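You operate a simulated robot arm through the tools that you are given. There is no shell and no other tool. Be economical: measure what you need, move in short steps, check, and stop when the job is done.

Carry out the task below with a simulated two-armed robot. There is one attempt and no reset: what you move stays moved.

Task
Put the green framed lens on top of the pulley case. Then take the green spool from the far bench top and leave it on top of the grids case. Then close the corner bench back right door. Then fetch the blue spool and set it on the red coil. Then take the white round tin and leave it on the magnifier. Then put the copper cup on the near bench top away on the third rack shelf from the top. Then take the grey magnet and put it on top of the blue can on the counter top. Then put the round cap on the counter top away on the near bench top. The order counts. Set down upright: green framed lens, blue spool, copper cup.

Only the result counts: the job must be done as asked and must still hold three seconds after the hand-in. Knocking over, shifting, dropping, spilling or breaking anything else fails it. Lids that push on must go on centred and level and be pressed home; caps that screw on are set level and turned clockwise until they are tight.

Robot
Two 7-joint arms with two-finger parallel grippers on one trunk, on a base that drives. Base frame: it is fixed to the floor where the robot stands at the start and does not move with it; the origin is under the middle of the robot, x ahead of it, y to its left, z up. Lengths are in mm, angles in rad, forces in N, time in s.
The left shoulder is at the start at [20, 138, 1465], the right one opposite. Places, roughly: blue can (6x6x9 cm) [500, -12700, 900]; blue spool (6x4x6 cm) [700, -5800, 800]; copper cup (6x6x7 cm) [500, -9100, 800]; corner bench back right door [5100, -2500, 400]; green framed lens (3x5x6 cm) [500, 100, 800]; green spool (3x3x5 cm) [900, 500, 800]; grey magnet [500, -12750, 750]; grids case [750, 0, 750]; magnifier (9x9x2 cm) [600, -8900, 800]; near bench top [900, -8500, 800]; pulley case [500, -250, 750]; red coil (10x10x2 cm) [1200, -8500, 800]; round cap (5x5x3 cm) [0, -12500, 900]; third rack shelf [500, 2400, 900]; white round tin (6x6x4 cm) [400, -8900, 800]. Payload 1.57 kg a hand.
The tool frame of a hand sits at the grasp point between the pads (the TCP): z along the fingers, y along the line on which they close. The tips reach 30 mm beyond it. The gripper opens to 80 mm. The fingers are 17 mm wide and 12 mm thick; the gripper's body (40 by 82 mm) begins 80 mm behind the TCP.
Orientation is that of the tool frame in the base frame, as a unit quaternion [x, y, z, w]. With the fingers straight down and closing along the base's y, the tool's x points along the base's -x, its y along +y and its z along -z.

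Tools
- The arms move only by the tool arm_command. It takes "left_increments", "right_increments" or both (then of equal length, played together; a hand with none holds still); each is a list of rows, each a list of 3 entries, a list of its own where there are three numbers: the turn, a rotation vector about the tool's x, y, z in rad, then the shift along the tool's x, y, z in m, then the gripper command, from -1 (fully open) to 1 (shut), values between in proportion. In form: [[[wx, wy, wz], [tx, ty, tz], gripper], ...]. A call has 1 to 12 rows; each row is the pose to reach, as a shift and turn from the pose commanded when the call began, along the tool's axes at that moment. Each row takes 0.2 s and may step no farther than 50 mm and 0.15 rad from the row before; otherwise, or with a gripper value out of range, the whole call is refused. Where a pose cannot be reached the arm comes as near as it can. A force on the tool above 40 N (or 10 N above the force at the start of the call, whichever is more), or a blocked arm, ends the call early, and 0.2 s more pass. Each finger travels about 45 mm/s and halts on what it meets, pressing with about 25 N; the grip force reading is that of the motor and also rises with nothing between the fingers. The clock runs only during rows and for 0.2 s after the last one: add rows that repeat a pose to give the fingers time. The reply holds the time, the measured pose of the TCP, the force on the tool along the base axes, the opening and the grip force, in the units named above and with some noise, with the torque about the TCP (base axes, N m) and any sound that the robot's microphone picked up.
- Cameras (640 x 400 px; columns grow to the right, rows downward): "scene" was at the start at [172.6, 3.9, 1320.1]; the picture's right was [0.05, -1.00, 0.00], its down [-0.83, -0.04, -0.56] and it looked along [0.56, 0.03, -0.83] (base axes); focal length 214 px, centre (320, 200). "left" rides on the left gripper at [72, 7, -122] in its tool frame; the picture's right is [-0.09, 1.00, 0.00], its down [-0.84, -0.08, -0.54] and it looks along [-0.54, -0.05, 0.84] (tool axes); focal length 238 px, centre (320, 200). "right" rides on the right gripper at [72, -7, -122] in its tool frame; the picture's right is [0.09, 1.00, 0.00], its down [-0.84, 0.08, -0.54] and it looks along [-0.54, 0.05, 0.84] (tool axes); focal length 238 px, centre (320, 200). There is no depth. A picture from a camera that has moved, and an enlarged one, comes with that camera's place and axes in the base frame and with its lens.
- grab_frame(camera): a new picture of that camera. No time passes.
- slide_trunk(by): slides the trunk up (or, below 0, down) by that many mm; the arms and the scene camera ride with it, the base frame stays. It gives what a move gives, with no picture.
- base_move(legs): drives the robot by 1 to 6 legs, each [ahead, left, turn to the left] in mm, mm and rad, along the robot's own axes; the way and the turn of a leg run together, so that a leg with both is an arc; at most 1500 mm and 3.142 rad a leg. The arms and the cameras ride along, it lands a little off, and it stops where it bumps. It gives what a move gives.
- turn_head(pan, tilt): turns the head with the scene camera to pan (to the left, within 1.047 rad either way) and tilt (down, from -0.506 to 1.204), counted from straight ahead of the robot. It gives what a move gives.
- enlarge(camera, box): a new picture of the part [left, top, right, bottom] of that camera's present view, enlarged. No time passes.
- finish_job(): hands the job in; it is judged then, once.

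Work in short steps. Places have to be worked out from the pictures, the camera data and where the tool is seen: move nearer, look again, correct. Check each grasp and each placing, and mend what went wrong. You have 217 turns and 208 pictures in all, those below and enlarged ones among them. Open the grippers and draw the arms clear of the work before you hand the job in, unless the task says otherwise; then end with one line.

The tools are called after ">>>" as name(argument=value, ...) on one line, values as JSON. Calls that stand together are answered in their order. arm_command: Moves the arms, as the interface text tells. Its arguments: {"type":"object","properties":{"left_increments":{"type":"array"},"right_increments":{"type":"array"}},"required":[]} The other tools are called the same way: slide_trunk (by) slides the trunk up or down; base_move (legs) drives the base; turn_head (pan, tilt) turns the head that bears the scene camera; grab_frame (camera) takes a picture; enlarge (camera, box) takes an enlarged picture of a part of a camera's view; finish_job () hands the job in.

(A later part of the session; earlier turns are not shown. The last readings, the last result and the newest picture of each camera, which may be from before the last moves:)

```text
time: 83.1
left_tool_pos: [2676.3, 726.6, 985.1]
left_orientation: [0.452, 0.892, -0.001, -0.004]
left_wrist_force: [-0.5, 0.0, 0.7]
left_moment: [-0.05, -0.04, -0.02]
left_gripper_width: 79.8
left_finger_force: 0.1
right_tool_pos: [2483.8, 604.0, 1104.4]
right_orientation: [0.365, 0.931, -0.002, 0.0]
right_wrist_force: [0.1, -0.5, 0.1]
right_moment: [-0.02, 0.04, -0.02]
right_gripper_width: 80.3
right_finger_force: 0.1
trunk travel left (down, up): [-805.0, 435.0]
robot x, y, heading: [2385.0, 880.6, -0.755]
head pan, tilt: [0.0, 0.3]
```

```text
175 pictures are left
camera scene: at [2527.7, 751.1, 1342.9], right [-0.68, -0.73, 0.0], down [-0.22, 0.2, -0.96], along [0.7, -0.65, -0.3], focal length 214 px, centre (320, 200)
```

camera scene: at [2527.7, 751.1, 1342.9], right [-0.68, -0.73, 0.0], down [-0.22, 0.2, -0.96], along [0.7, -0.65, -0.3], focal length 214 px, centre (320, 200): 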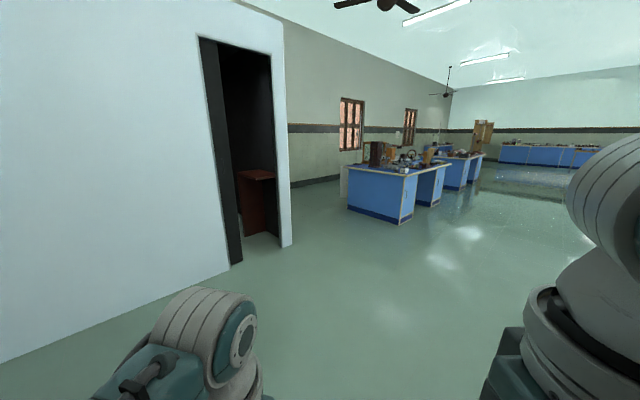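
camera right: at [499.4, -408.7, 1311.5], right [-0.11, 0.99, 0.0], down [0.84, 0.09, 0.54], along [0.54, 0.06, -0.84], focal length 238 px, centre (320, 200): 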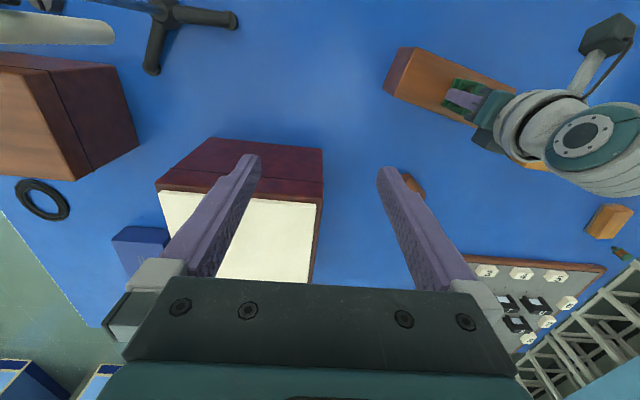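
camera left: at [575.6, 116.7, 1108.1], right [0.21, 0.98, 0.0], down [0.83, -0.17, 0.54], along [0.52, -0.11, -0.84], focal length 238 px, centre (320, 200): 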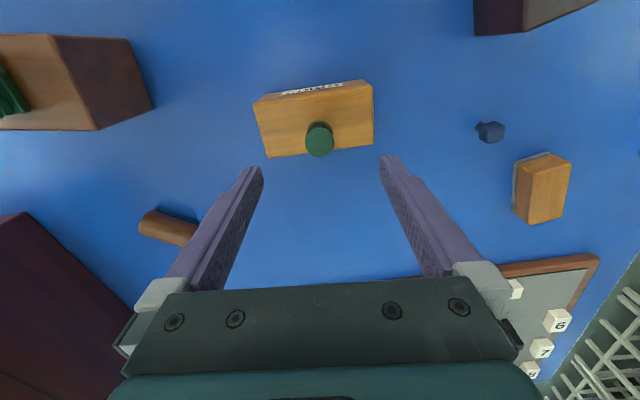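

A leg was just over 1500 mm; I resend with shorter ones.

>>> base_move(legs=[[0, 0, 0.753], [950, -1080, 0], [950, -1080, 0], [1450, -180, 0], [0, 0, -2.2]])

>>> grab_frame(camera="scene")

```text
time: 110.9
left_tool_pos: [5559.6, -1870.0, 986.0]
left_orientation: [0.931, 0.366, 0.002, -0.002]
left_wrist_force: [0.1, -1.3, 0.3]
left_moment: [-0.03, 0.03, 0.02]
left_gripper_width: 79.9
left_finger_force: 0.0
right_tool_pos: [5416.2, -1693.8, 1106.0]
right_orientation: [0.892, 0.452, -0.001, -0.001]
right_wrist_force: [0.1, 0.9, 0.2]
right_moment: [0.02, -0.01, 0.01]
right_gripper_width: 80.1
right_finger_force: 0.0
trunk travel left (down, up): [-805.0, 435.0]
robot x, y, heading: [5680.1, -1563.8, -2.201]
head pan, tilt: [0.0, 0.3]
```

```text
174 pictures are left
camera scene: at [5568.3, -1718.4, 1342.9], right [-0.81, 0.59, 0.0], down [0.17, 0.24, -0.96], along [-0.56, -0.77, -0.3], focal length 214 px, centre (320, 200)
```

scene: 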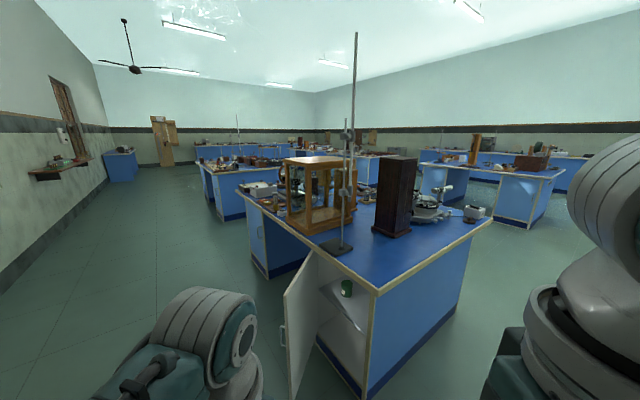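

The door is hinged at its far side (≈(4993,−2573)), opened ≈55° with free edge near (5259,−2386); it must be pushed from its outer face. I turn to face −x and slide to y≈−2420.

>>> base_move(legs=[[0, 0, -0.94], [0, 850, 0]])

>>> turn_head(pan=0, tilt=0.8)

>>> grab_frame(camera="scene")

```text
time: 117.8
left_tool_pos: [5342.0, -2486.3, 985.9]
left_orientation: [0.994, -0.107, 0.003, -0.001]
left_wrist_force: [0.6, 0.0, 0.4]
left_moment: [-0.03, 0.0, -0.01]
left_gripper_width: 79.8
left_finger_force: 0.0
right_tool_pos: [5404.6, -2267.3, 1105.0]
right_orientation: [1.0, -0.011, 0.0, -0.001]
right_wrist_force: [-0.7, -0.4, 0.3]
right_moment: [-0.03, -0.04, 0.02]
right_gripper_width: 80.0
right_finger_force: 0.1
trunk travel left (down, up): [-805.0, 435.0]
robot x, y, heading: [5664.7, -2409.9, 3.124]
head pan, tilt: [0.0, 0.3]
```

```text
time: 118.8
left_tool_pos: [5342.7, -2487.7, 986.5]
left_orientation: [0.994, -0.107, 0.003, -0.001]
left_wrist_force: [-0.2, 0.1, 0.2]
left_moment: [-0.01, 0.0, -0.01]
left_gripper_width: 79.7
left_finger_force: 0.1
right_tool_pos: [5405.0, -2268.2, 1105.4]
right_orientation: [1.0, -0.011, 0.0, -0.001]
right_wrist_force: [0.3, -1.2, 0.8]
right_moment: [0.0, 0.0, 0.01]
right_gripper_width: 80.0
right_finger_force: 0.1
trunk travel left (down, up): [-805.0, 435.0]
robot x, y, heading: [5663.5, -2410.5, 3.117]
head pan, tilt: [0.0, 0.799]
```

```text
173 pictures are left
camera scene: at [5484.9, -2405.5, 1298.6], right [0.02, 1.0, 0.0], down [0.72, -0.02, -0.7], along [-0.7, 0.02, -0.72], focal length 214 px, centre (320, 200)
```

scene: 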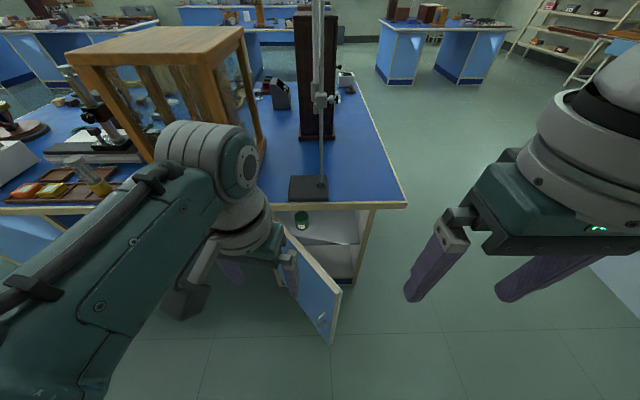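

Door free edge ≈(5273,−2350), hinge ≈(4985,−2583), top z≈740, handle z≈410. I tilt the left fingers forward 0.8 rad with the gripper closed, raise and pull back the right hand, then lower the trunk.

>>> arm_command(left_increments=[[[0, -0.135, 0], [0, 0, 0], 0], [[0, -0.27, 0], [0, 0, 0], 1], [[0, -0.405, 0], [0, 0, 0], 1], [[0, -0.54, 0], [0, 0, 0], 1], [[0, -0.675, 0], [0, 0, 0], 1], [[0, -0.8, 0], [0, 0, 0], 1]], right_increments=[[[0, 0, 0], [0.02, 0, -0.04], -1], [[0, 0, 0], [0.04, 0, -0.08], -1], [[0, 0, 0], [0.05, 0, -0.12], -1], [[0, 0, 0], [0.06, 0, -0.16], -1], [[0, 0, 0], [0.07, 0, -0.2], -1], [[0, 0, 0], [0.08, 0, -0.24], -1]])

>>> slide_trunk(by=-365)

>>> grab_frame(camera="scene")

>>> grab_frame(camera="left")

```text
time: 120.1
left_tool_pos: [5341.9, -2486.8, 985.1]
left_orientation: [0.931, -0.099, -0.35, -0.039]
left_wrist_force: [0.0, 0.0, 0.7]
left_moment: [-0.02, -0.02, 0.0]
left_gripper_width: 0.1
left_finger_force: 19.6
right_tool_pos: [5525.2, -2260.7, 1269.2]
right_orientation: [0.991, 0.006, 0.133, -0.029]
right_wrist_force: [0.5, -1.0, 0.5]
right_moment: [0.0, 0.01, 0.0]
right_gripper_width: 80.1
right_finger_force: 0.2
trunk travel left (down, up): [-805.0, 435.0]
robot x, y, heading: [5665.2, -2407.9, 3.121]
head pan, tilt: [0.0, 0.799]
stopped in row 6 (right hand): the arm was blocked; the commanded pose is now the measured one
```

```text
time: 123.6
left_tool_pos: [5343.2, -2487.8, 620.0]
left_orientation: [0.931, -0.099, -0.35, -0.039]
left_wrist_force: [-0.1, 0.5, 0.3]
left_moment: [-0.02, 0.05, -0.01]
left_gripper_width: 0.0
left_finger_force: 21.3
right_tool_pos: [5523.0, -2260.2, 904.0]
right_orientation: [0.991, 0.006, 0.132, -0.028]
right_wrist_force: [-0.3, 0.2, 0.1]
right_moment: [-0.03, 0.01, 0.01]
right_gripper_width: 80.0
right_finger_force: 0.1
trunk travel left (down, up): [-440.0, 800.0]
robot x, y, heading: [5663.6, -2410.0, 3.117]
head pan, tilt: [0.0, 0.799]
```

```text
172 pictures are left
camera scene: at [5485.0, -2405.4, 933.5], right [0.02, 1.0, 0.0], down [0.72, -0.02, -0.7], along [-0.7, 0.02, -0.72], focal length 214 px, centre (320, 200)
```

scene: 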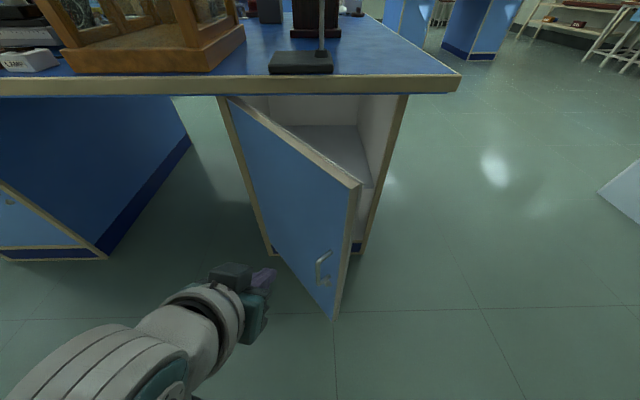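

```text
171 pictures are left
camera left: at [5472.3, -2522.7, 664.9], right [-0.28, -0.96, 0.06], down [-0.25, 0.13, 0.96], along [-0.93, 0.25, -0.28], focal length 238 px, centre (320, 200)
```

left: 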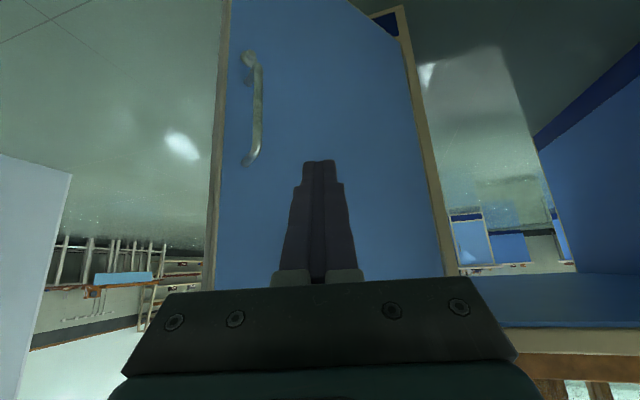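

The fingers point at the door's outer face. I push in a small arc toward −x/+y with the arm.

>>> arm_command(left_increments=[[[0, 0, 0], [-0.033, -0.005, 0.029], 1], [[0, 0, 0], [-0.065, -0.01, 0.057], 1], [[0, 0, 0], [-0.077, -0.019, 0.067], 1], [[0, 0, 0], [-0.088, -0.028, 0.078], 1], [[0, 0, 0], [-0.1, -0.037, 0.088], 1], [[0, 0, 0], [-0.112, -0.046, 0.098], 1], [[0, 0, 0], [-0.124, -0.055, 0.109], 1], [[0, 0, 0], [-0.1355, -0.063, 0.119], 1]])

>>> grab_frame(camera="scene")

```text
time: 125.4
left_tool_pos: [5189.6, -2402.2, 620.0]
left_orientation: [0.931, -0.097, -0.351, -0.035]
left_wrist_force: [0.9, 0.6, 0.9]
left_moment: [0.03, -0.02, -0.01]
left_gripper_width: 0.0
left_finger_force: 21.1
left hand out of reach, approached as far as the arm can: row 8
right_tool_pos: [5524.1, -2259.7, 904.6]
right_orientation: [0.991, 0.006, 0.132, -0.029]
right_wrist_force: [-0.4, -0.8, -0.1]
right_moment: [-0.03, 0.01, 0.0]
right_gripper_width: 79.7
right_finger_force: 0.1
trunk travel left (down, up): [-440.0, 800.0]
robot x, y, heading: [5664.7, -2412.5, 3.116]
head pan, tilt: [0.0, 0.799]
```

```text
170 pictures are left
camera scene: at [5485.3, -2405.5, 933.4], right [0.02, 1.0, 0.0], down [0.72, -0.02, -0.7], along [-0.7, 0.02, -0.72], focal length 214 px, centre (320, 200)
```

scene: 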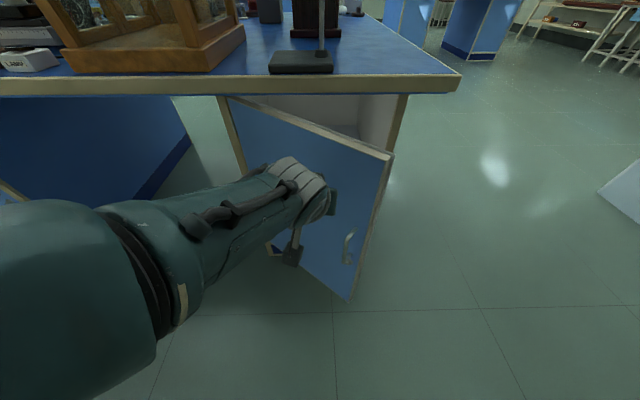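

The door swings easily. I continue by driving the base ahead and to the right.

>>> base_move(legs=[[90, -55, 0], [75, -25, 0]])

>>> grab_frame(camera="scene")

```text
time: 127.3
left_tool_pos: [5024.4, -2319.3, 620.9]
left_orientation: [0.931, -0.096, -0.35, -0.033]
left_wrist_force: [-0.4, -0.5, 0.1]
left_moment: [-0.03, 0.01, 0.0]
left_gripper_width: 0.0
left_finger_force: 21.4
right_tool_pos: [5359.1, -2175.8, 905.6]
right_orientation: [0.991, 0.009, 0.131, -0.029]
right_wrist_force: [-0.1, 0.3, 0.7]
right_moment: [0.0, 0.0, -0.01]
right_gripper_width: 80.2
right_finger_force: 0.0
trunk travel left (down, up): [-440.0, 800.0]
robot x, y, heading: [5498.4, -2322.7, 3.119]
head pan, tilt: [0.0, 0.799]
```

```text
169 pictures are left
camera scene: at [5320.7, -2321.2, 933.6], right [0.02, 1.0, 0.0], down [0.72, -0.01, -0.7], along [-0.7, 0.01, -0.72], focal length 214 px, centre (320, 200)
```

scene: 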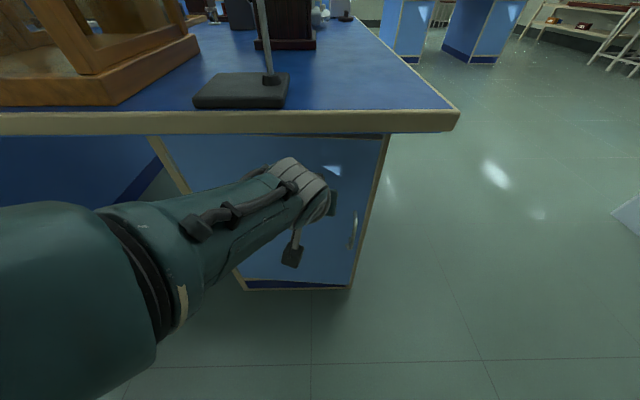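

Almost shut. I push a bit farther with the base.

>>> base_move(legs=[[25, 0, 0]])

>>> enlarge(camera="scene", box=[140, 110, 460, 310])

```text
time: 128.1
left_tool_pos: [4998.7, -2319.4, 620.0]
left_orientation: [0.931, -0.097, -0.35, -0.034]
left_wrist_force: [-0.7, 0.1, -0.7]
left_moment: [0.02, -0.03, -0.01]
left_gripper_width: 0.1
left_finger_force: 21.1
right_tool_pos: [5334.5, -2175.0, 904.4]
right_orientation: [0.991, 0.009, 0.132, -0.03]
right_wrist_force: [-0.2, -0.1, 0.5]
right_moment: [-0.02, 0.0, 0.02]
right_gripper_width: 79.8
right_finger_force: 0.1
trunk travel left (down, up): [-440.0, 800.0]
robot x, y, heading: [5472.3, -2326.1, 3.123]
head pan, tilt: [0.0, 0.799]
```

```text
2.00 times, centred on (300, 210) of scene
camera zoom: at [5295.5, -2320.7, 933.6], right [0.02, 1.0, 0.0], down [0.72, -0.01, -0.7], along [-0.7, 0.01, -0.72], focal length 429 px, centre (360, 180)
```

zoom: 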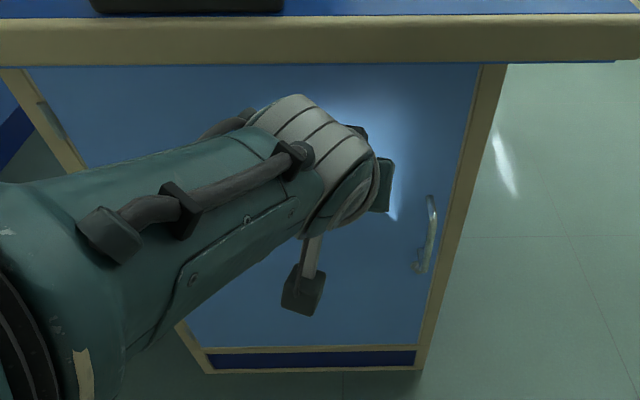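

It looks nearly flush but no resistance yet; I push 15 mm more and read the force.

>>> base_move(legs=[[15, 0, 0]])

>>> enlarge(camera="scene", box=[140, 110, 460, 310])

```text
time: 128.8
left_tool_pos: [4983.9, -2319.5, 620.5]
left_orientation: [0.931, -0.096, -0.351, -0.033]
left_wrist_force: [-0.4, 0.2, -0.8]
left_moment: [-0.01, -0.06, 0.02]
left_gripper_width: 0.1
left_finger_force: 21.4
right_tool_pos: [5320.2, -2175.4, 904.8]
right_orientation: [0.991, 0.009, 0.131, -0.03]
right_wrist_force: [0.1, -0.2, -0.3]
right_moment: [0.04, -0.02, 0.02]
right_gripper_width: 80.1
right_finger_force: 0.0
trunk travel left (down, up): [-440.0, 800.0]
robot x, y, heading: [5463.5, -2323.7, 3.122]
head pan, tilt: [0.0, 0.799]
```

```text
2.00 times, centred on (300, 210) of scene
camera zoom: at [5280.9, -2320.4, 933.5], right [0.02, 1.0, 0.0], down [0.72, -0.01, -0.7], along [-0.7, 0.01, -0.72], focal length 429 px, centre (360, 180)
```

zoom: 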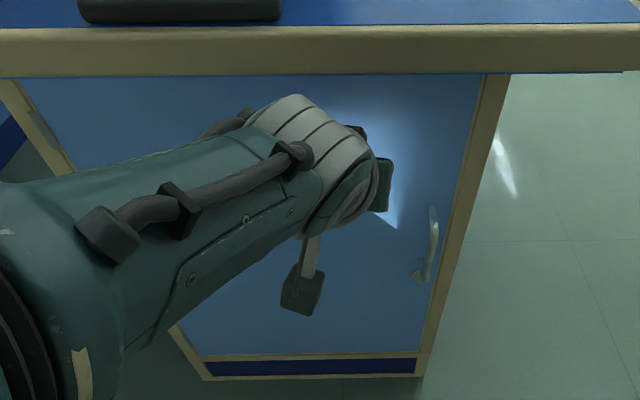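

Still no resistance (tip ≈4965). Another 15 mm.

>>> base_move(legs=[[15, 0, 0]])

>>> grab_frame(camera="left")

```text
time: 129.7
left_tool_pos: [4975.5, -2321.4, 617.4]
left_orientation: [0.932, -0.095, -0.348, -0.031]
left_wrist_force: [12.1, -0.2, 9.7]
left_moment: [-0.04, 0.06, 0.03]
left_gripper_width: 0.0
left_finger_force: 21.3
right_tool_pos: [5309.7, -2175.5, 903.3]
right_orientation: [0.991, 0.008, 0.133, -0.03]
right_wrist_force: [-0.5, 0.5, 0.3]
right_moment: [0.0, 0.0, -0.01]
right_gripper_width: 80.0
right_finger_force: 0.1
trunk travel left (down, up): [-440.0, 800.0]
robot x, y, heading: [5448.2, -2324.6, 3.121]
head pan, tilt: [0.0, 0.799]
stopped in leg 1: the force on the tool passed its limit at 172 N (the readings are from after the stop); the commanded pose is now the measured one
```

```text
166 pictures are left
camera left: at [5105.3, -2355.1, 664.0], right [-0.27, -0.96, 0.07], down [-0.26, 0.14, 0.96], along [-0.93, 0.24, -0.28], focal length 238 px, centre (320, 200)
```

left: 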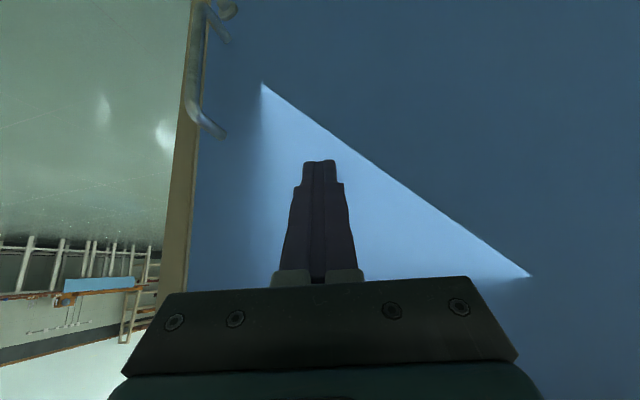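

Hard stop reached, so the door is shut. I back off, and check it before restoring the arm.

>>> base_move(legs=[[-350, 0, 0]])

>>> grab_frame(camera="scene")

>>> slide_trunk(by=365)

>>> arm_command(left_increments=[[[0, 0.135, 0], [0, 0, 0], 0], [[0, 0.27, 0], [0, 0, 0], -1], [[0, 0.405, 0], [0, 0, 0], -1], [[0, 0.54, 0], [0, 0, 0], -1], [[0, 0.675, 0], [0, 0, 0], -1], [[0, 0.8, 0], [0, 0, 0], -1]], right_increments=[[[0, -0.13, 0], [-0.02, 0, 0.01], -1], [[0, -0.265, 0], [-0.04, 0, 0.03], -1], [[0, -0.265, 0], [-0.05, 0, 0.05], -1], [[0, -0.265, 0], [-0.06, 0, 0.07], -1], [[0, -0.265, 0], [-0.07, 0, 0.1], -1], [[0, -0.265, 0], [-0.08, 0, 0.12], -1]])

```text
time: 132.0
left_tool_pos: [5324.9, -2326.8, 618.8]
left_orientation: [0.931, -0.101, -0.349, -0.034]
left_wrist_force: [-0.4, 0.6, -0.7]
left_moment: [-0.01, 0.01, 0.01]
left_gripper_width: 0.0
left_finger_force: 20.8
right_tool_pos: [5661.8, -2180.9, 903.5]
right_orientation: [0.991, 0.005, 0.131, -0.03]
right_wrist_force: [1.3, -0.1, -0.2]
right_moment: [0.0, 0.03, -0.02]
right_gripper_width: 80.0
right_finger_force: 0.0
trunk travel left (down, up): [-440.0, 800.0]
robot x, y, heading: [5802.6, -2327.0, 3.117]
head pan, tilt: [0.0, 0.799]
```

```text
165 pictures are left
camera scene: at [5621.6, -2326.9, 933.5], right [0.03, 1.0, 0.0], down [0.72, -0.02, -0.7], along [-0.7, 0.02, -0.72], focal length 214 px, centre (320, 200)
```

scene: 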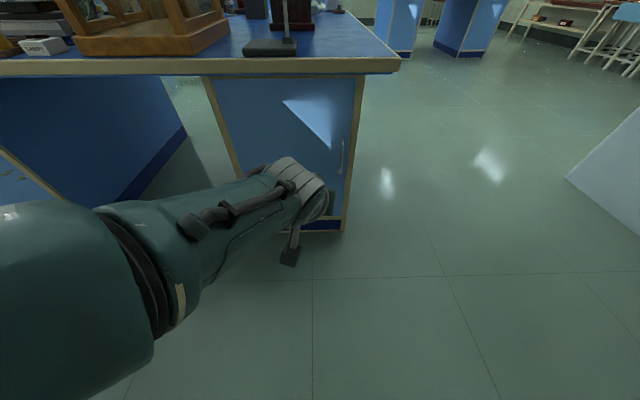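

```text
time: 135.6
left_tool_pos: [5324.5, -2325.5, 983.3]
left_orientation: [0.931, -0.1, -0.349, -0.033]
left_wrist_force: [0.3, 0.0, -0.1]
left_moment: [-0.03, -0.01, -0.01]
left_gripper_width: 0.2
left_finger_force: 21.9
right_tool_pos: [5661.4, -2180.7, 1268.5]
right_orientation: [0.991, 0.003, 0.132, -0.03]
right_wrist_force: [-0.5, 0.2, -0.2]
right_moment: [-0.02, 0.01, 0.01]
right_gripper_width: 79.9
right_finger_force: 0.2
trunk travel left (down, up): [-805.0, 435.0]
robot x, y, heading: [5800.2, -2328.9, 3.111]
head pan, tilt: [0.0, 0.799]
```

```text
time: 137.0
left_tool_pos: [5422.7, -2354.3, 1023.9]
left_orientation: [0.994, -0.105, 0.024, 0.008]
left_wrist_force: [0.0, -0.5, -0.1]
left_moment: [-0.02, -0.02, 0.02]
left_gripper_width: 80.1
left_finger_force: 0.0
left hand out of reach, approached as far as the arm can: row 1, 2, 3, 4, 5, 6
right_tool_pos: [5612.6, -2174.8, 1131.0]
right_orientation: [1.0, 0.009, 0.0, -0.028]
right_wrist_force: [-0.2, 0.7, 0.5]
right_moment: [0.01, -0.01, 0.03]
right_gripper_width: 80.1
right_finger_force: 0.1
right hand out of reach, approached as far as the arm can: row 1, 2, 3, 4, 5
trunk travel left (down, up): [-805.0, 435.0]
robot x, y, heading: [5798.0, -2332.7, 3.119]
head pan, tilt: [0.0, 0.799]
```

Door shut and staying. Next is the blue spool near (700,−5800). I go back out to the wide aisle (x≈2900) and look down it.

>>> base_move(legs=[[0, -900, 0.02], [1450, 0, 0], [1450, 0, 0], [0, 0, 1.57]])

>>> turn_head(pan=-0.5, tilt=0.2)

>>> grab_frame(camera="scene")

```text
time: 159.2
left_tool_pos: [2940.3, -1835.5, 1023.5]
left_orientation: [0.765, 0.643, 0.021, -0.013]
left_wrist_force: [1.1, 0.3, 0.2]
left_moment: [0.0, 0.0, -0.02]
left_gripper_width: 80.0
left_finger_force: 0.0
right_tool_pos: [2755.2, -1650.9, 1132.1]
right_orientation: [0.688, 0.725, -0.021, -0.02]
right_wrist_force: [-0.8, -0.2, -0.3]
right_moment: [-0.03, 0.01, 0.03]
right_gripper_width: 80.1
right_finger_force: 0.0
trunk travel left (down, up): [-805.0, 435.0]
robot x, y, heading: [2907.5, -1460.5, -1.56]
head pan, tilt: [0.0, 0.799]
```

```text
time: 160.2
left_tool_pos: [2942.3, -1836.4, 1024.3]
left_orientation: [0.765, 0.643, 0.022, -0.013]
left_wrist_force: [0.4, 0.0, -0.4]
left_moment: [-0.02, 0.01, 0.01]
left_gripper_width: 80.2
left_finger_force: 0.1
right_tool_pos: [2754.3, -1651.1, 1131.7]
right_orientation: [0.687, 0.726, -0.02, -0.019]
right_wrist_force: [-0.1, -0.1, -0.5]
right_moment: [-0.03, -0.01, 0.01]
right_gripper_width: 79.8
right_finger_force: 0.0
trunk travel left (down, up): [-805.0, 435.0]
robot x, y, heading: [2903.1, -1456.5, -1.563]
head pan, tilt: [-0.499, 0.201]
```

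```text
164 pictures are left
camera scene: at [2863.8, -1640.2, 1352.1], right [-0.88, 0.47, 0.0], down [0.09, 0.18, -0.98], along [-0.46, -0.86, -0.2], focal length 214 px, centre (320, 200)
```

scene: 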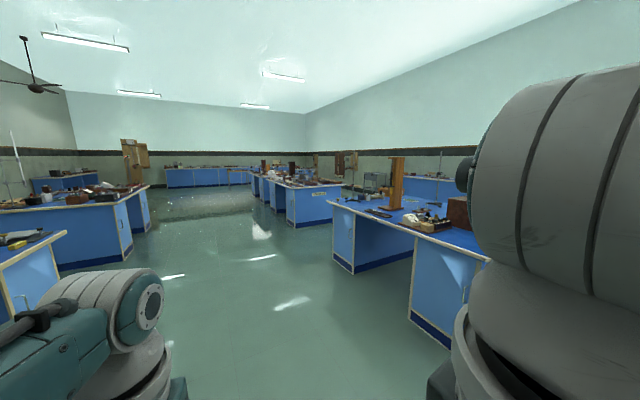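

Bench 2 spans y≈−3690…−2140; bench 3 starts at y≈−4800. I drive to the gap at y≈−4250 and look through it.

>>> base_move(legs=[[1450, 0, 0], [1340, 0, 0], [0, 0, -1.575]])

>>> turn_head(pan=0, tilt=0.35)

>>> grab_frame(camera="scene")

```text
time: 177.4
left_tool_pos: [2448.7, -4235.8, 1024.7]
left_orientation: [0.992, -0.121, 0.024, 0.008]
left_wrist_force: [-0.1, -0.2, -0.3]
left_moment: [0.0, -0.02, 0.0]
left_gripper_width: 80.1
left_finger_force: 0.1
right_tool_pos: [2646.5, -4061.5, 1132.4]
right_orientation: [1.0, -0.009, 0.001, -0.029]
right_wrist_force: [-0.7, 0.8, 0.5]
right_moment: [0.01, 0.01, -0.03]
right_gripper_width: 80.3
right_finger_force: 0.1
trunk travel left (down, up): [-805.0, 435.0]
robot x, y, heading: [2831.8, -4230.0, 3.079]
head pan, tilt: [-0.499, 0.201]
```

```text
time: 178.4
left_tool_pos: [2449.7, -4235.6, 1022.9]
left_orientation: [0.992, -0.121, 0.023, 0.008]
left_wrist_force: [-0.8, -0.5, 0.8]
left_moment: [0.02, 0.01, 0.02]
left_gripper_width: 79.9
left_finger_force: 0.0
right_tool_pos: [2645.8, -4061.5, 1132.7]
right_orientation: [1.0, -0.009, 0.0, -0.029]
right_wrist_force: [-0.7, 0.0, -0.7]
right_moment: [-0.02, -0.01, -0.02]
right_gripper_width: 80.1
right_finger_force: 0.1
trunk travel left (down, up): [-805.0, 435.0]
robot x, y, heading: [2830.6, -4225.0, 3.08]
head pan, tilt: [0.0, 0.351]
```

```text
163 pictures are left
camera scene: at [2637.3, -4212.9, 1338.2], right [0.06, 1.0, 0.0], down [0.34, -0.02, -0.94], along [-0.94, 0.06, -0.34], focal length 214 px, centre (320, 200)
```

scene: 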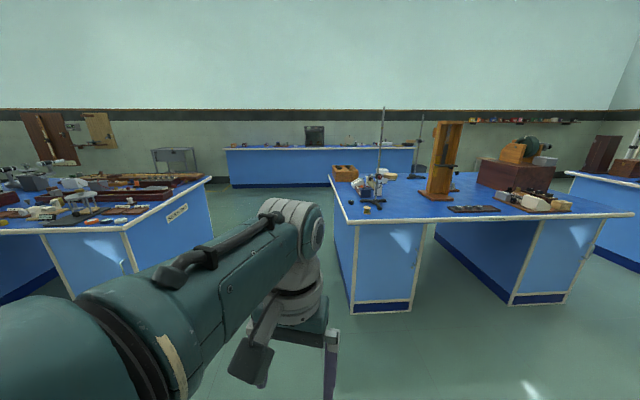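

The gap spans y≈−5205…−3965. I go through its middle at y≈−4585, then along the near aisle to y≈−5800 and turn to face the bench.

>>> base_move(legs=[[0, 360, 0.062], [1450, 0, 0], [1400, 0, 0], [0, 1200, 0], [0, 0, 3.14]])

>>> turn_head(pan=0, tilt=0.75)

>>> grab_frame(camera="scene")

```text
time: 207.1
left_tool_pos: [280.3, -5785.5, 1024.4]
left_orientation: [0.136, 0.99, 0.007, -0.024]
left_wrist_force: [-0.1, 0.2, -0.3]
left_moment: [0.01, 0.01, 0.01]
left_gripper_width: 79.9
left_finger_force: 0.1
right_tool_pos: [76.9, -5952.7, 1132.7]
right_orientation: [0.023, 0.999, -0.029, 0.0]
right_wrist_force: [0.0, -0.6, -0.2]
right_moment: [0.01, 0.0, 0.04]
right_gripper_width: 79.8
right_finger_force: 0.0
trunk travel left (down, up): [-805.0, 435.0]
robot x, y, heading: [-101.2, -5782.3, -0.088]
head pan, tilt: [0.0, 0.351]
```

```text
time: 208.0
left_tool_pos: [280.4, -5785.3, 1024.1]
left_orientation: [0.136, 0.99, 0.009, -0.023]
left_wrist_force: [-0.2, 0.3, -0.3]
left_moment: [0.02, -0.01, 0.03]
left_gripper_width: 80.1
left_finger_force: 0.1
right_tool_pos: [76.3, -5953.3, 1132.8]
right_orientation: [0.024, 0.999, -0.029, -0.001]
right_wrist_force: [-0.4, 0.0, -0.3]
right_moment: [-0.03, 0.02, -0.02]
right_gripper_width: 79.8
right_finger_force: 0.0
trunk travel left (down, up): [-805.0, 435.0]
robot x, y, heading: [-100.8, -5788.4, -0.096]
head pan, tilt: [0.0, 0.75]
```

```text
162 pictures are left
camera scene: at [84.4, -5800.5, 1302.6], right [-0.09, -1.0, 0.0], down [-0.68, 0.06, -0.73], along [0.73, -0.07, -0.68], focal length 214 px, centre (320, 200)
```

scene: 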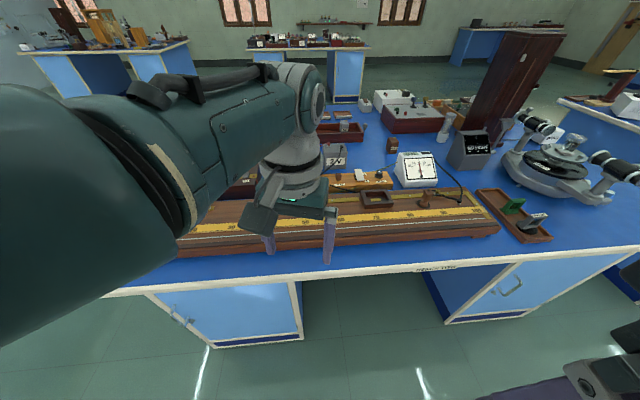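

The blue spool should be right behind my left hand. I draw the left hand back and left, and straighten the heading.

>>> arm_command(left_increments=[[[0, 0, 0], [0.035, 0.03, 0], -1], [[0, 0, 0], [0.07, 0.06, 0], -1], [[0, 0, 0], [0.105, 0.09, 0], -1], [[0, 0, 0], [0.14, 0.12, 0], -1], [[0, 0, 0], [0.16, 0.15, 0], -1]])

>>> base_move(legs=[[100, 0, 0.093]])

>>> grab_frame(camera="scene")

```text
time: 209.2
left_tool_pos: [165.7, -5598.3, 1034.0]
left_orientation: [0.137, 0.99, 0.007, -0.024]
left_wrist_force: [-0.6, 0.0, -0.1]
left_moment: [0.01, 0.02, 0.01]
left_gripper_width: 80.0
left_finger_force: 0.0
right_tool_pos: [77.9, -5951.5, 1131.8]
right_orientation: [0.023, 0.999, -0.029, -0.001]
right_wrist_force: [0.2, 0.3, 0.0]
right_moment: [0.0, 0.05, -0.02]
right_gripper_width: 79.8
right_finger_force: 0.1
trunk travel left (down, up): [-805.0, 435.0]
robot x, y, heading: [-98.1, -5784.3, -0.087]
head pan, tilt: [0.0, 0.75]
```

```text
time: 210.3
left_tool_pos: [249.1, -5578.3, 1035.1]
left_orientation: [0.09, 0.996, 0.007, -0.023]
left_wrist_force: [-0.2, -1.7, 0.1]
left_moment: [0.01, 0.0, 0.01]
left_gripper_width: 79.9
left_finger_force: 0.1
right_tool_pos: [190.8, -5940.2, 1132.3]
right_orientation: [-0.023, 0.999, -0.028, 0.001]
right_wrist_force: [-0.5, -0.1, 0.3]
right_moment: [0.04, -0.01, 0.03]
right_gripper_width: 80.2
right_finger_force: 0.0
trunk travel left (down, up): [-805.0, 435.0]
robot x, y, heading: [0.5, -5788.9, -0.001]
head pan, tilt: [0.0, 0.75]
```

```text
161 pictures are left
camera scene: at [185.1, -5788.1, 1302.5], right [0.0, -1.0, 0.0], down [-0.68, 0.0, -0.73], along [0.73, 0.0, -0.68], focal length 214 px, centre (320, 200)
```

scene: 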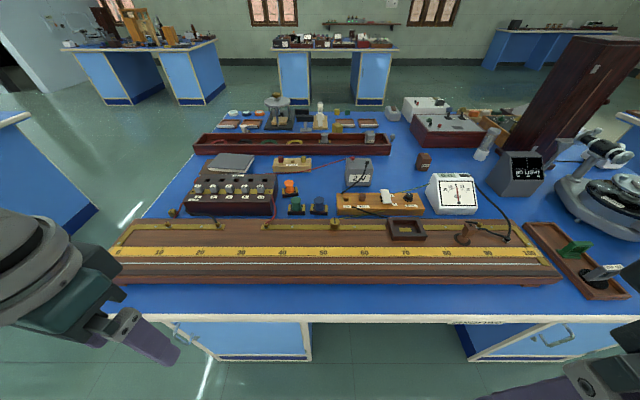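

Three small spools stand behind the long slide-wire board. I enlarge that area.

>>> enlarge(camera="scene", box=[240, 150, 440, 275])

```text
3.20 times, centred on (340, 212) of scene
camera zoom: at [185.1, -5788.1, 1302.5], right [0.0, -1.0, 0.0], down [-0.68, 0.0, -0.73], along [0.73, 0.0, -0.68], focal length 686 px, centre (256, 160)
```

zoom: 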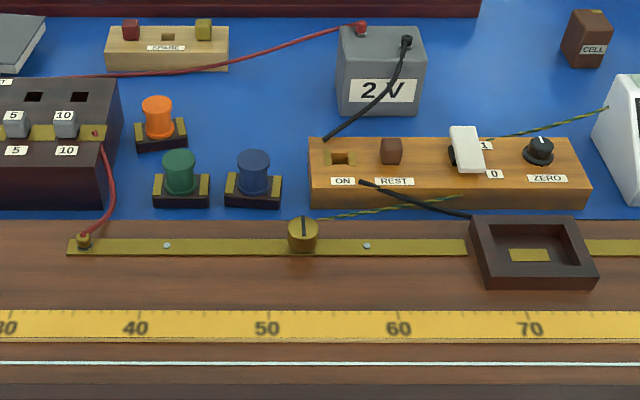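

Blue spool is the blue cylinder on a small dark base at ≈(673,−5786), with close neighbours; I'll grip the cylinder above its base. I drive closer first.

>>> base_move(legs=[[280, -95, 0]])

>>> arm_command(left_increments=[[[0, 0, 0], [-0.035, -0.03, 0], -1], [[0, 0, 0], [-0.07, -0.06, 0], -1], [[0, 0, -0.09], [-0.1, -0.08, 0], -1], [[0, 0, -0.18], [-0.12, -0.1, 0], -1]])

>>> grab_frame(camera="left")

```text
time: 212.4
left_tool_pos: [528.8, -5673.8, 1033.8]
left_orientation: [0.095, 0.995, 0.007, -0.024]
left_wrist_force: [0.0, 0.0, 0.3]
left_moment: [0.03, 0.0, 0.01]
left_gripper_width: 79.9
left_finger_force: 0.1
right_tool_pos: [467.9, -6035.8, 1132.4]
right_orientation: [-0.017, 0.999, -0.029, 0.0]
right_wrist_force: [0.7, 1.0, 0.5]
right_moment: [-0.02, -0.03, 0.0]
right_gripper_width: 80.0
right_finger_force: 0.1
trunk travel left (down, up): [-805.0, 435.0]
robot x, y, heading: [278.0, -5881.9, -0.008]
head pan, tilt: [0.0, 0.75]
```

```text
time: 213.4
left_tool_pos: [627.1, -5796.9, 1025.9]
left_orientation: [0.004, 1.0, 0.009, -0.023]
left_wrist_force: [0.4, 0.5, -0.2]
left_moment: [-0.04, 0.02, -0.01]
left_gripper_width: 79.9
left_finger_force: 0.0
right_tool_pos: [468.3, -6035.9, 1132.1]
right_orientation: [-0.018, 0.999, -0.028, 0.0]
right_wrist_force: [0.9, -0.3, -0.6]
right_moment: [0.01, -0.03, -0.02]
right_gripper_width: 80.0
right_finger_force: 0.1
trunk travel left (down, up): [-805.0, 435.0]
robot x, y, heading: [278.4, -5883.9, -0.004]
head pan, tilt: [0.0, 0.75]
```

```text
159 pictures are left
camera left: at [560.4, -5791.8, 1152.0], right [0.1, 0.99, 0.01], down [0.86, -0.09, 0.5], along [0.5, -0.04, -0.87], focal length 238 px, centre (320, 200)
```

left: 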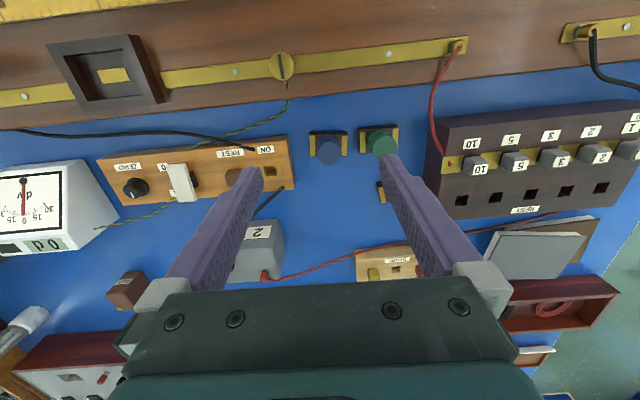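

Spool centre ≈(663.5,−5787.5). I level the tool and hover above it with fingers at 60 mm, then lower the trunk.

>>> arm_command(left_increments=[[[0.018, -0.046, 0], [-0.02, 0.004, 0.03], -0.5], [[0.018, -0.046, 0], [-0.04, 0.0083, 0.0595], -0.5], [[0.018, -0.046, 0], [-0.04, 0.0083, 0.0595], -0.5]])

>>> slide_trunk(by=-70)

>>> grab_frame(camera="left")

```text
time: 214.2
left_tool_pos: [664.1, -5785.5, 966.8]
left_orientation: [0.005, 1.0, -0.001, 0.0]
left_wrist_force: [-0.2, 0.9, -0.5]
left_moment: [0.0, 0.03, -0.01]
left_gripper_width: 60.1
left_finger_force: 0.0
right_tool_pos: [467.9, -6035.5, 1132.4]
right_orientation: [-0.017, 0.999, -0.028, 0.0]
right_wrist_force: [-0.4, 0.8, -0.4]
right_moment: [-0.01, -0.01, 0.03]
right_gripper_width: 79.9
right_finger_force: 0.0
trunk travel left (down, up): [-805.0, 435.0]
robot x, y, heading: [279.5, -5884.9, -0.009]
head pan, tilt: [0.0, 0.75]
```

```text
time: 215.2
left_tool_pos: [663.4, -5785.9, 896.2]
left_orientation: [0.005, 1.0, -0.001, 0.0]
left_wrist_force: [0.2, 0.3, -0.3]
left_moment: [0.0, -0.02, 0.01]
left_gripper_width: 60.2
left_finger_force: 0.1
right_tool_pos: [468.4, -6034.8, 1061.9]
right_orientation: [-0.018, 0.999, -0.029, 0.0]
right_wrist_force: [0.6, 0.2, 0.3]
right_moment: [0.0, 0.0, -0.02]
right_gripper_width: 79.8
right_finger_force: 0.0
trunk travel left (down, up): [-735.0, 505.0]
robot x, y, heading: [281.6, -5880.1, -0.008]
head pan, tilt: [0.0, 0.75]
```

```text
158 pictures are left
camera left: at [591.6, -5778.5, 1019.2], right [0.1, 0.99, 0.0], down [0.84, -0.09, 0.54], along [0.54, -0.06, -0.84], focal length 238 px, centre (320, 200)
```

left: 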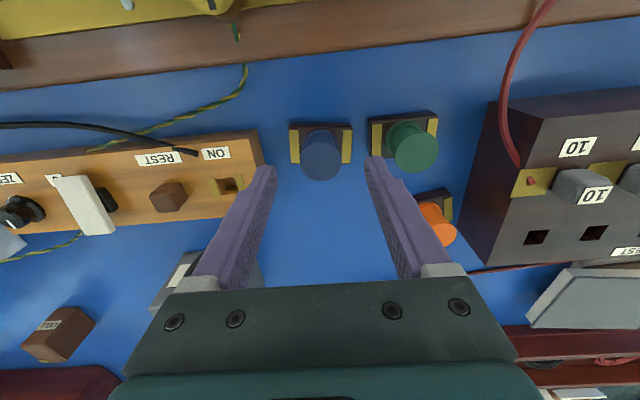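

Aligned. I descend to z≈853 (tips just above the spool's base) and close.

>>> arm_command(left_increments=[[[0, 0, 0], [-0.001, 0, 0.022], -0.5], [[0, 0, 0], [-0.001, 0, 0.042], -0.5], [[0, 0, 0], [-0.001, 0, 0.042], 0.2], [[0, 0, 0], [-0.001, 0, 0.042], 1], [[0, 0, 0], [-0.001, 0, 0.042], 1], [[0, 0, 0], [-0.001, 0, 0.042], 1]])

>>> grab_frame(camera="left")

```text
time: 216.6
left_tool_pos: [651.0, -5781.0, 863.9]
left_orientation: [0.006, 1.0, 0.0, 0.0]
left_wrist_force: [-1.0, -0.4, -1.1]
left_moment: [-0.02, -0.02, 0.02]
left_gripper_width: 0.1
left_finger_force: 14.8
left hand out of reach, approached as far as the arm can: row 1, 2, 3, 4, 5, 6
right_tool_pos: [468.1, -6036.4, 1062.6]
right_orientation: [-0.018, 0.999, -0.028, -0.001]
right_wrist_force: [0.2, 0.0, -0.1]
right_moment: [0.02, 0.02, 0.03]
right_gripper_width: 80.1
right_finger_force: 0.1
trunk travel left (down, up): [-735.0, 505.0]
robot x, y, heading: [277.3, -5881.3, -0.014]
head pan, tilt: [0.0, 0.75]
```

```text
157 pictures are left
camera left: at [579.3, -5773.5, 986.1], right [0.1, 0.99, 0.0], down [0.84, -0.09, 0.54], along [0.54, -0.06, -0.84], focal length 238 px, centre (320, 200)
```

left: 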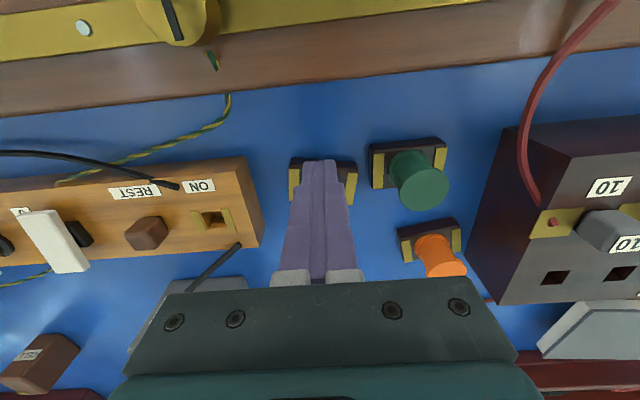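

The reach fell short: the fingers shut in front of the spool. I lift, lower the trunk more, and look again.

>>> arm_command(left_increments=[[[0, 0, 0], [0, 0, -0.04], 1], [[0, 0, 0], [0, 0, -0.08], 0.5], [[0, 0, 0], [0, 0, -0.12], -0.5], [[0, 0, 0], [0, 0, -0.12], -0.5], [[0, 0, 0], [0, 0, -0.12], -0.5]])

>>> slide_trunk(by=-80)

>>> grab_frame(camera="left")

```text
time: 217.8
left_tool_pos: [652.5, -5781.1, 985.8]
left_orientation: [0.005, 1.0, 0.0, -0.001]
left_wrist_force: [0.3, 0.3, -0.3]
left_moment: [-0.02, -0.02, 0.02]
left_gripper_width: 60.2
left_finger_force: 0.1
right_tool_pos: [467.9, -6034.6, 1062.7]
right_orientation: [-0.017, 0.999, -0.029, 0.0]
right_wrist_force: [-0.4, 0.4, 0.8]
right_moment: [0.02, 0.02, 0.0]
right_gripper_width: 80.1
right_finger_force: 0.0
trunk travel left (down, up): [-735.0, 505.0]
robot x, y, heading: [282.0, -5884.3, -0.009]
head pan, tilt: [0.0, 0.75]
```

```text
time: 219.0
left_tool_pos: [652.5, -5780.3, 904.6]
left_orientation: [0.006, 1.0, 0.0, 0.001]
left_wrist_force: [0.2, 0.2, -0.2]
left_moment: [-0.03, -0.01, -0.03]
left_gripper_width: 59.9
left_finger_force: 0.2
right_tool_pos: [469.2, -6036.8, 982.6]
right_orientation: [-0.018, 0.999, -0.028, 0.001]
right_wrist_force: [0.1, 0.2, 0.2]
right_moment: [-0.01, 0.05, 0.01]
right_gripper_width: 80.0
right_finger_force: 0.0
trunk travel left (down, up): [-655.0, 585.0]
robot x, y, heading: [280.0, -5883.2, -0.006]
head pan, tilt: [0.0, 0.75]
```

```text
156 pictures are left
camera left: at [580.9, -5774.4, 1027.5], right [0.1, 0.99, 0.0], down [0.84, -0.09, 0.54], along [0.54, -0.06, -0.84], focal length 238 px, centre (320, 200)
```

left: 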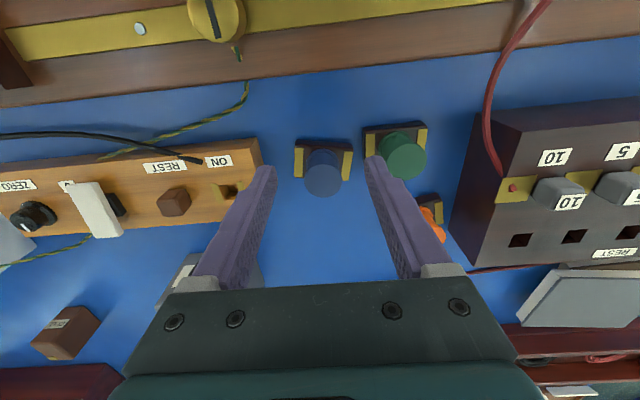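

Spool got nudged to ≈(675,−5782), still upright. Now with more reach I go over it, descend to 853 and close.

>>> arm_command(left_increments=[[[0, 0, 0], [-0.0225, -0.001, 0.0], -0.5], [[0, 0, 0], [-0.0225, -0.001, 0.03], -0.5], [[0, 0, 0], [-0.0225, -0.001, 0.051], -0.5], [[0, 0, 0], [-0.0225, -0.001, 0.051], -0.5]])

>>> grab_frame(camera="left")

```text
time: 220.0
left_tool_pos: [674.0, -5781.2, 852.6]
left_orientation: [0.005, 1.0, 0.0, 0.0]
left_wrist_force: [-0.4, -0.2, -0.1]
left_moment: [-0.01, 0.0, -0.03]
left_gripper_width: 60.0
left_finger_force: 0.1
right_tool_pos: [467.9, -6034.9, 982.3]
right_orientation: [-0.017, 0.999, -0.029, 0.0]
right_wrist_force: [0.2, -0.1, 0.5]
right_moment: [0.0, -0.01, 0.02]
right_gripper_width: 79.9
right_finger_force: 0.1
trunk travel left (down, up): [-655.0, 585.0]
robot x, y, heading: [278.0, -5878.1, -0.014]
head pan, tilt: [0.0, 0.75]
```

```text
155 pictures are left
camera left: at [602.1, -5774.4, 974.5], right [0.1, 0.99, 0.0], down [0.84, -0.09, 0.54], along [0.54, -0.06, -0.84], focal length 238 px, centre (320, 200)
```

left: 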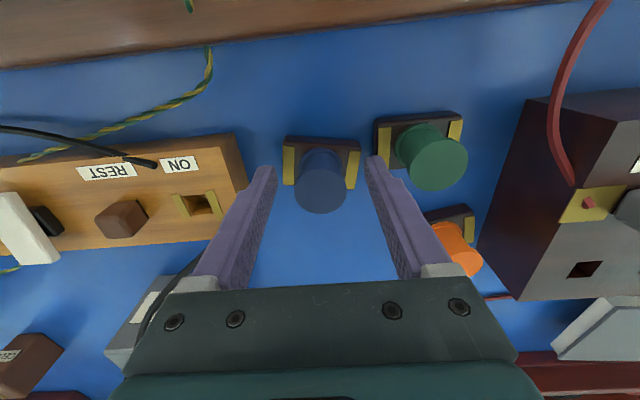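

The cylinder is centred between the fingers. I close.

>>> arm_command(left_increments=[[[0, 0, 0], [0, 0, 0], 0.2], [[0, 0, 0], [0, 0, 0], 1], [[0, 0, 0], [0, 0, 0], 1], [[0, 0, 0], [0, 0, 0], 1], [[0, 0, 0], [0, 0, -0.04], 1]])

>>> grab_frame(camera="left")

```text
time: 221.2
left_tool_pos: [674.9, -5782.2, 892.3]
left_orientation: [0.005, 1.0, 0.001, 0.0]
left_wrist_force: [-1.5, -1.0, -1.9]
left_moment: [0.01, -0.02, -0.01]
left_gripper_width: 30.6
left_finger_force: 25.1
right_tool_pos: [468.2, -6034.6, 981.7]
right_orientation: [-0.017, 0.999, -0.029, 0.0]
right_wrist_force: [0.3, 0.1, -0.1]
right_moment: [0.0, -0.02, 0.0]
right_gripper_width: 79.9
right_finger_force: 0.1
trunk travel left (down, up): [-655.0, 585.0]
robot x, y, heading: [281.0, -5880.8, -0.012]
head pan, tilt: [0.0, 0.75]
```

```text
154 pictures are left
camera left: at [603.5, -5775.5, 1014.7], right [0.1, 0.99, 0.0], down [0.84, -0.09, 0.54], along [0.54, -0.06, -0.84], focal length 238 px, centre (320, 200)
```

left: 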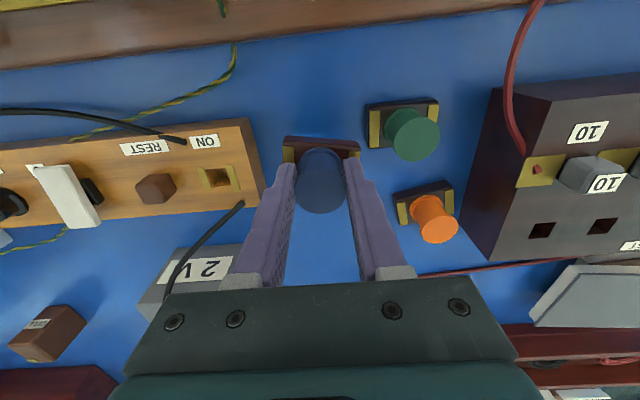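

Blue spool lifted. I raise the trunk, back out and drive along the near aisle to the near bench at y≈−8500.

>>> slide_trunk(by=230)

>>> base_move(legs=[[-430, 0, 0.01], [0, -1400, 0], [0, -1250, 0]])

>>> turn_head(pan=0, tilt=0.6)

>>> grab_frame(camera="scene")

```text
time: 223.6
left_tool_pos: [674.9, -5782.5, 1121.8]
left_orientation: [0.005, 1.0, 0.0, 0.0]
left_wrist_force: [0.6, 0.5, -1.3]
left_moment: [0.03, 0.03, -0.01]
left_gripper_width: 30.5
left_finger_force: 24.8
right_tool_pos: [467.5, -6035.1, 1211.6]
right_orientation: [-0.018, 0.999, -0.029, 0.0]
right_wrist_force: [-0.8, 0.2, -0.7]
right_moment: [0.0, 0.01, 0.0]
right_gripper_width: 79.9
right_finger_force: 0.0
trunk travel left (down, up): [-885.0, 355.0]
robot x, y, heading: [278.8, -5883.6, -0.011]
head pan, tilt: [0.0, 0.75]
```

```text
time: 238.7
left_tool_pos: [211.3, -8429.2, 1121.1]
left_orientation: [0.004, 1.0, 0.001, 0.0]
left_wrist_force: [0.1, 0.2, -1.6]
left_moment: [0.02, 0.0, 0.01]
left_gripper_width: 30.4
left_finger_force: 25.1
right_tool_pos: [4.3, -8683.1, 1212.9]
right_orientation: [-0.019, 0.999, -0.029, 0.0]
right_wrist_force: [-0.2, 0.0, 0.0]
right_moment: [-0.02, 0.01, -0.03]
right_gripper_width: 79.7
right_finger_force: 0.0
trunk travel left (down, up): [-885.0, 355.0]
robot x, y, heading: [-180.1, -8529.8, -0.007]
head pan, tilt: [0.0, 0.75]
```

```text
time: 239.4
left_tool_pos: [211.8, -8428.8, 1121.9]
left_orientation: [0.004, 1.0, 0.001, 0.0]
left_wrist_force: [0.8, 0.5, -0.6]
left_moment: [-0.02, -0.02, -0.01]
left_gripper_width: 30.3
left_finger_force: 25.3
right_tool_pos: [4.5, -8683.6, 1212.5]
right_orientation: [-0.019, 0.999, -0.03, 0.0]
right_wrist_force: [-0.4, 0.4, 0.7]
right_moment: [-0.02, 0.04, -0.01]
right_gripper_width: 79.9
right_finger_force: 0.0
trunk travel left (down, up): [-885.0, 355.0]
robot x, y, heading: [-184.0, -8528.6, -0.009]
head pan, tilt: [0.0, 0.6]
```

```text
153 pictures are left
camera scene: at [5.5, -8530.6, 1395.3], right [-0.01, -1.0, 0.0], down [-0.57, 0.0, -0.82], along [0.82, -0.01, -0.57], focal length 214 px, centre (320, 200)
```

scene: 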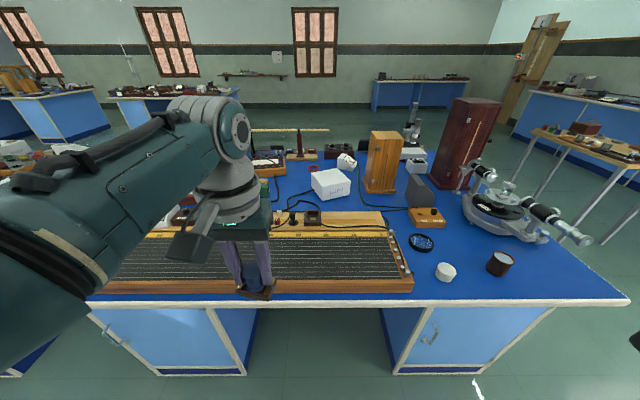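

I see the magnifier, white tin and copper cup to the right, and something red near (313,168). Enlarging.

>>> enlarge(camera="scene", box=[240, 110, 480, 260])

```text
2.67 times, centred on (360, 185) of scene
camera zoom: at [5.5, -8530.6, 1395.3], right [-0.01, -1.0, 0.0], down [-0.57, 0.0, -0.82], along [0.82, -0.01, -0.57], focal length 572 px, centre (213, 240)
```

zoom: 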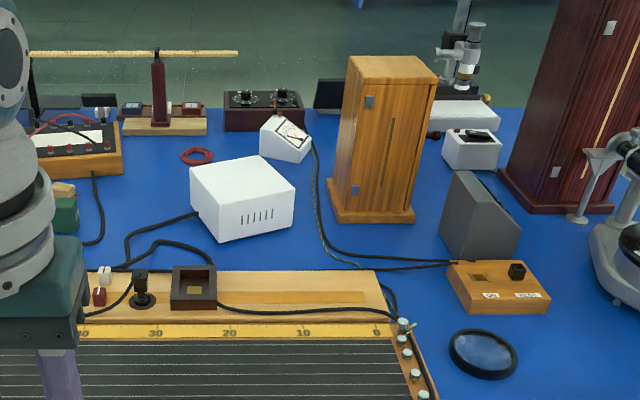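

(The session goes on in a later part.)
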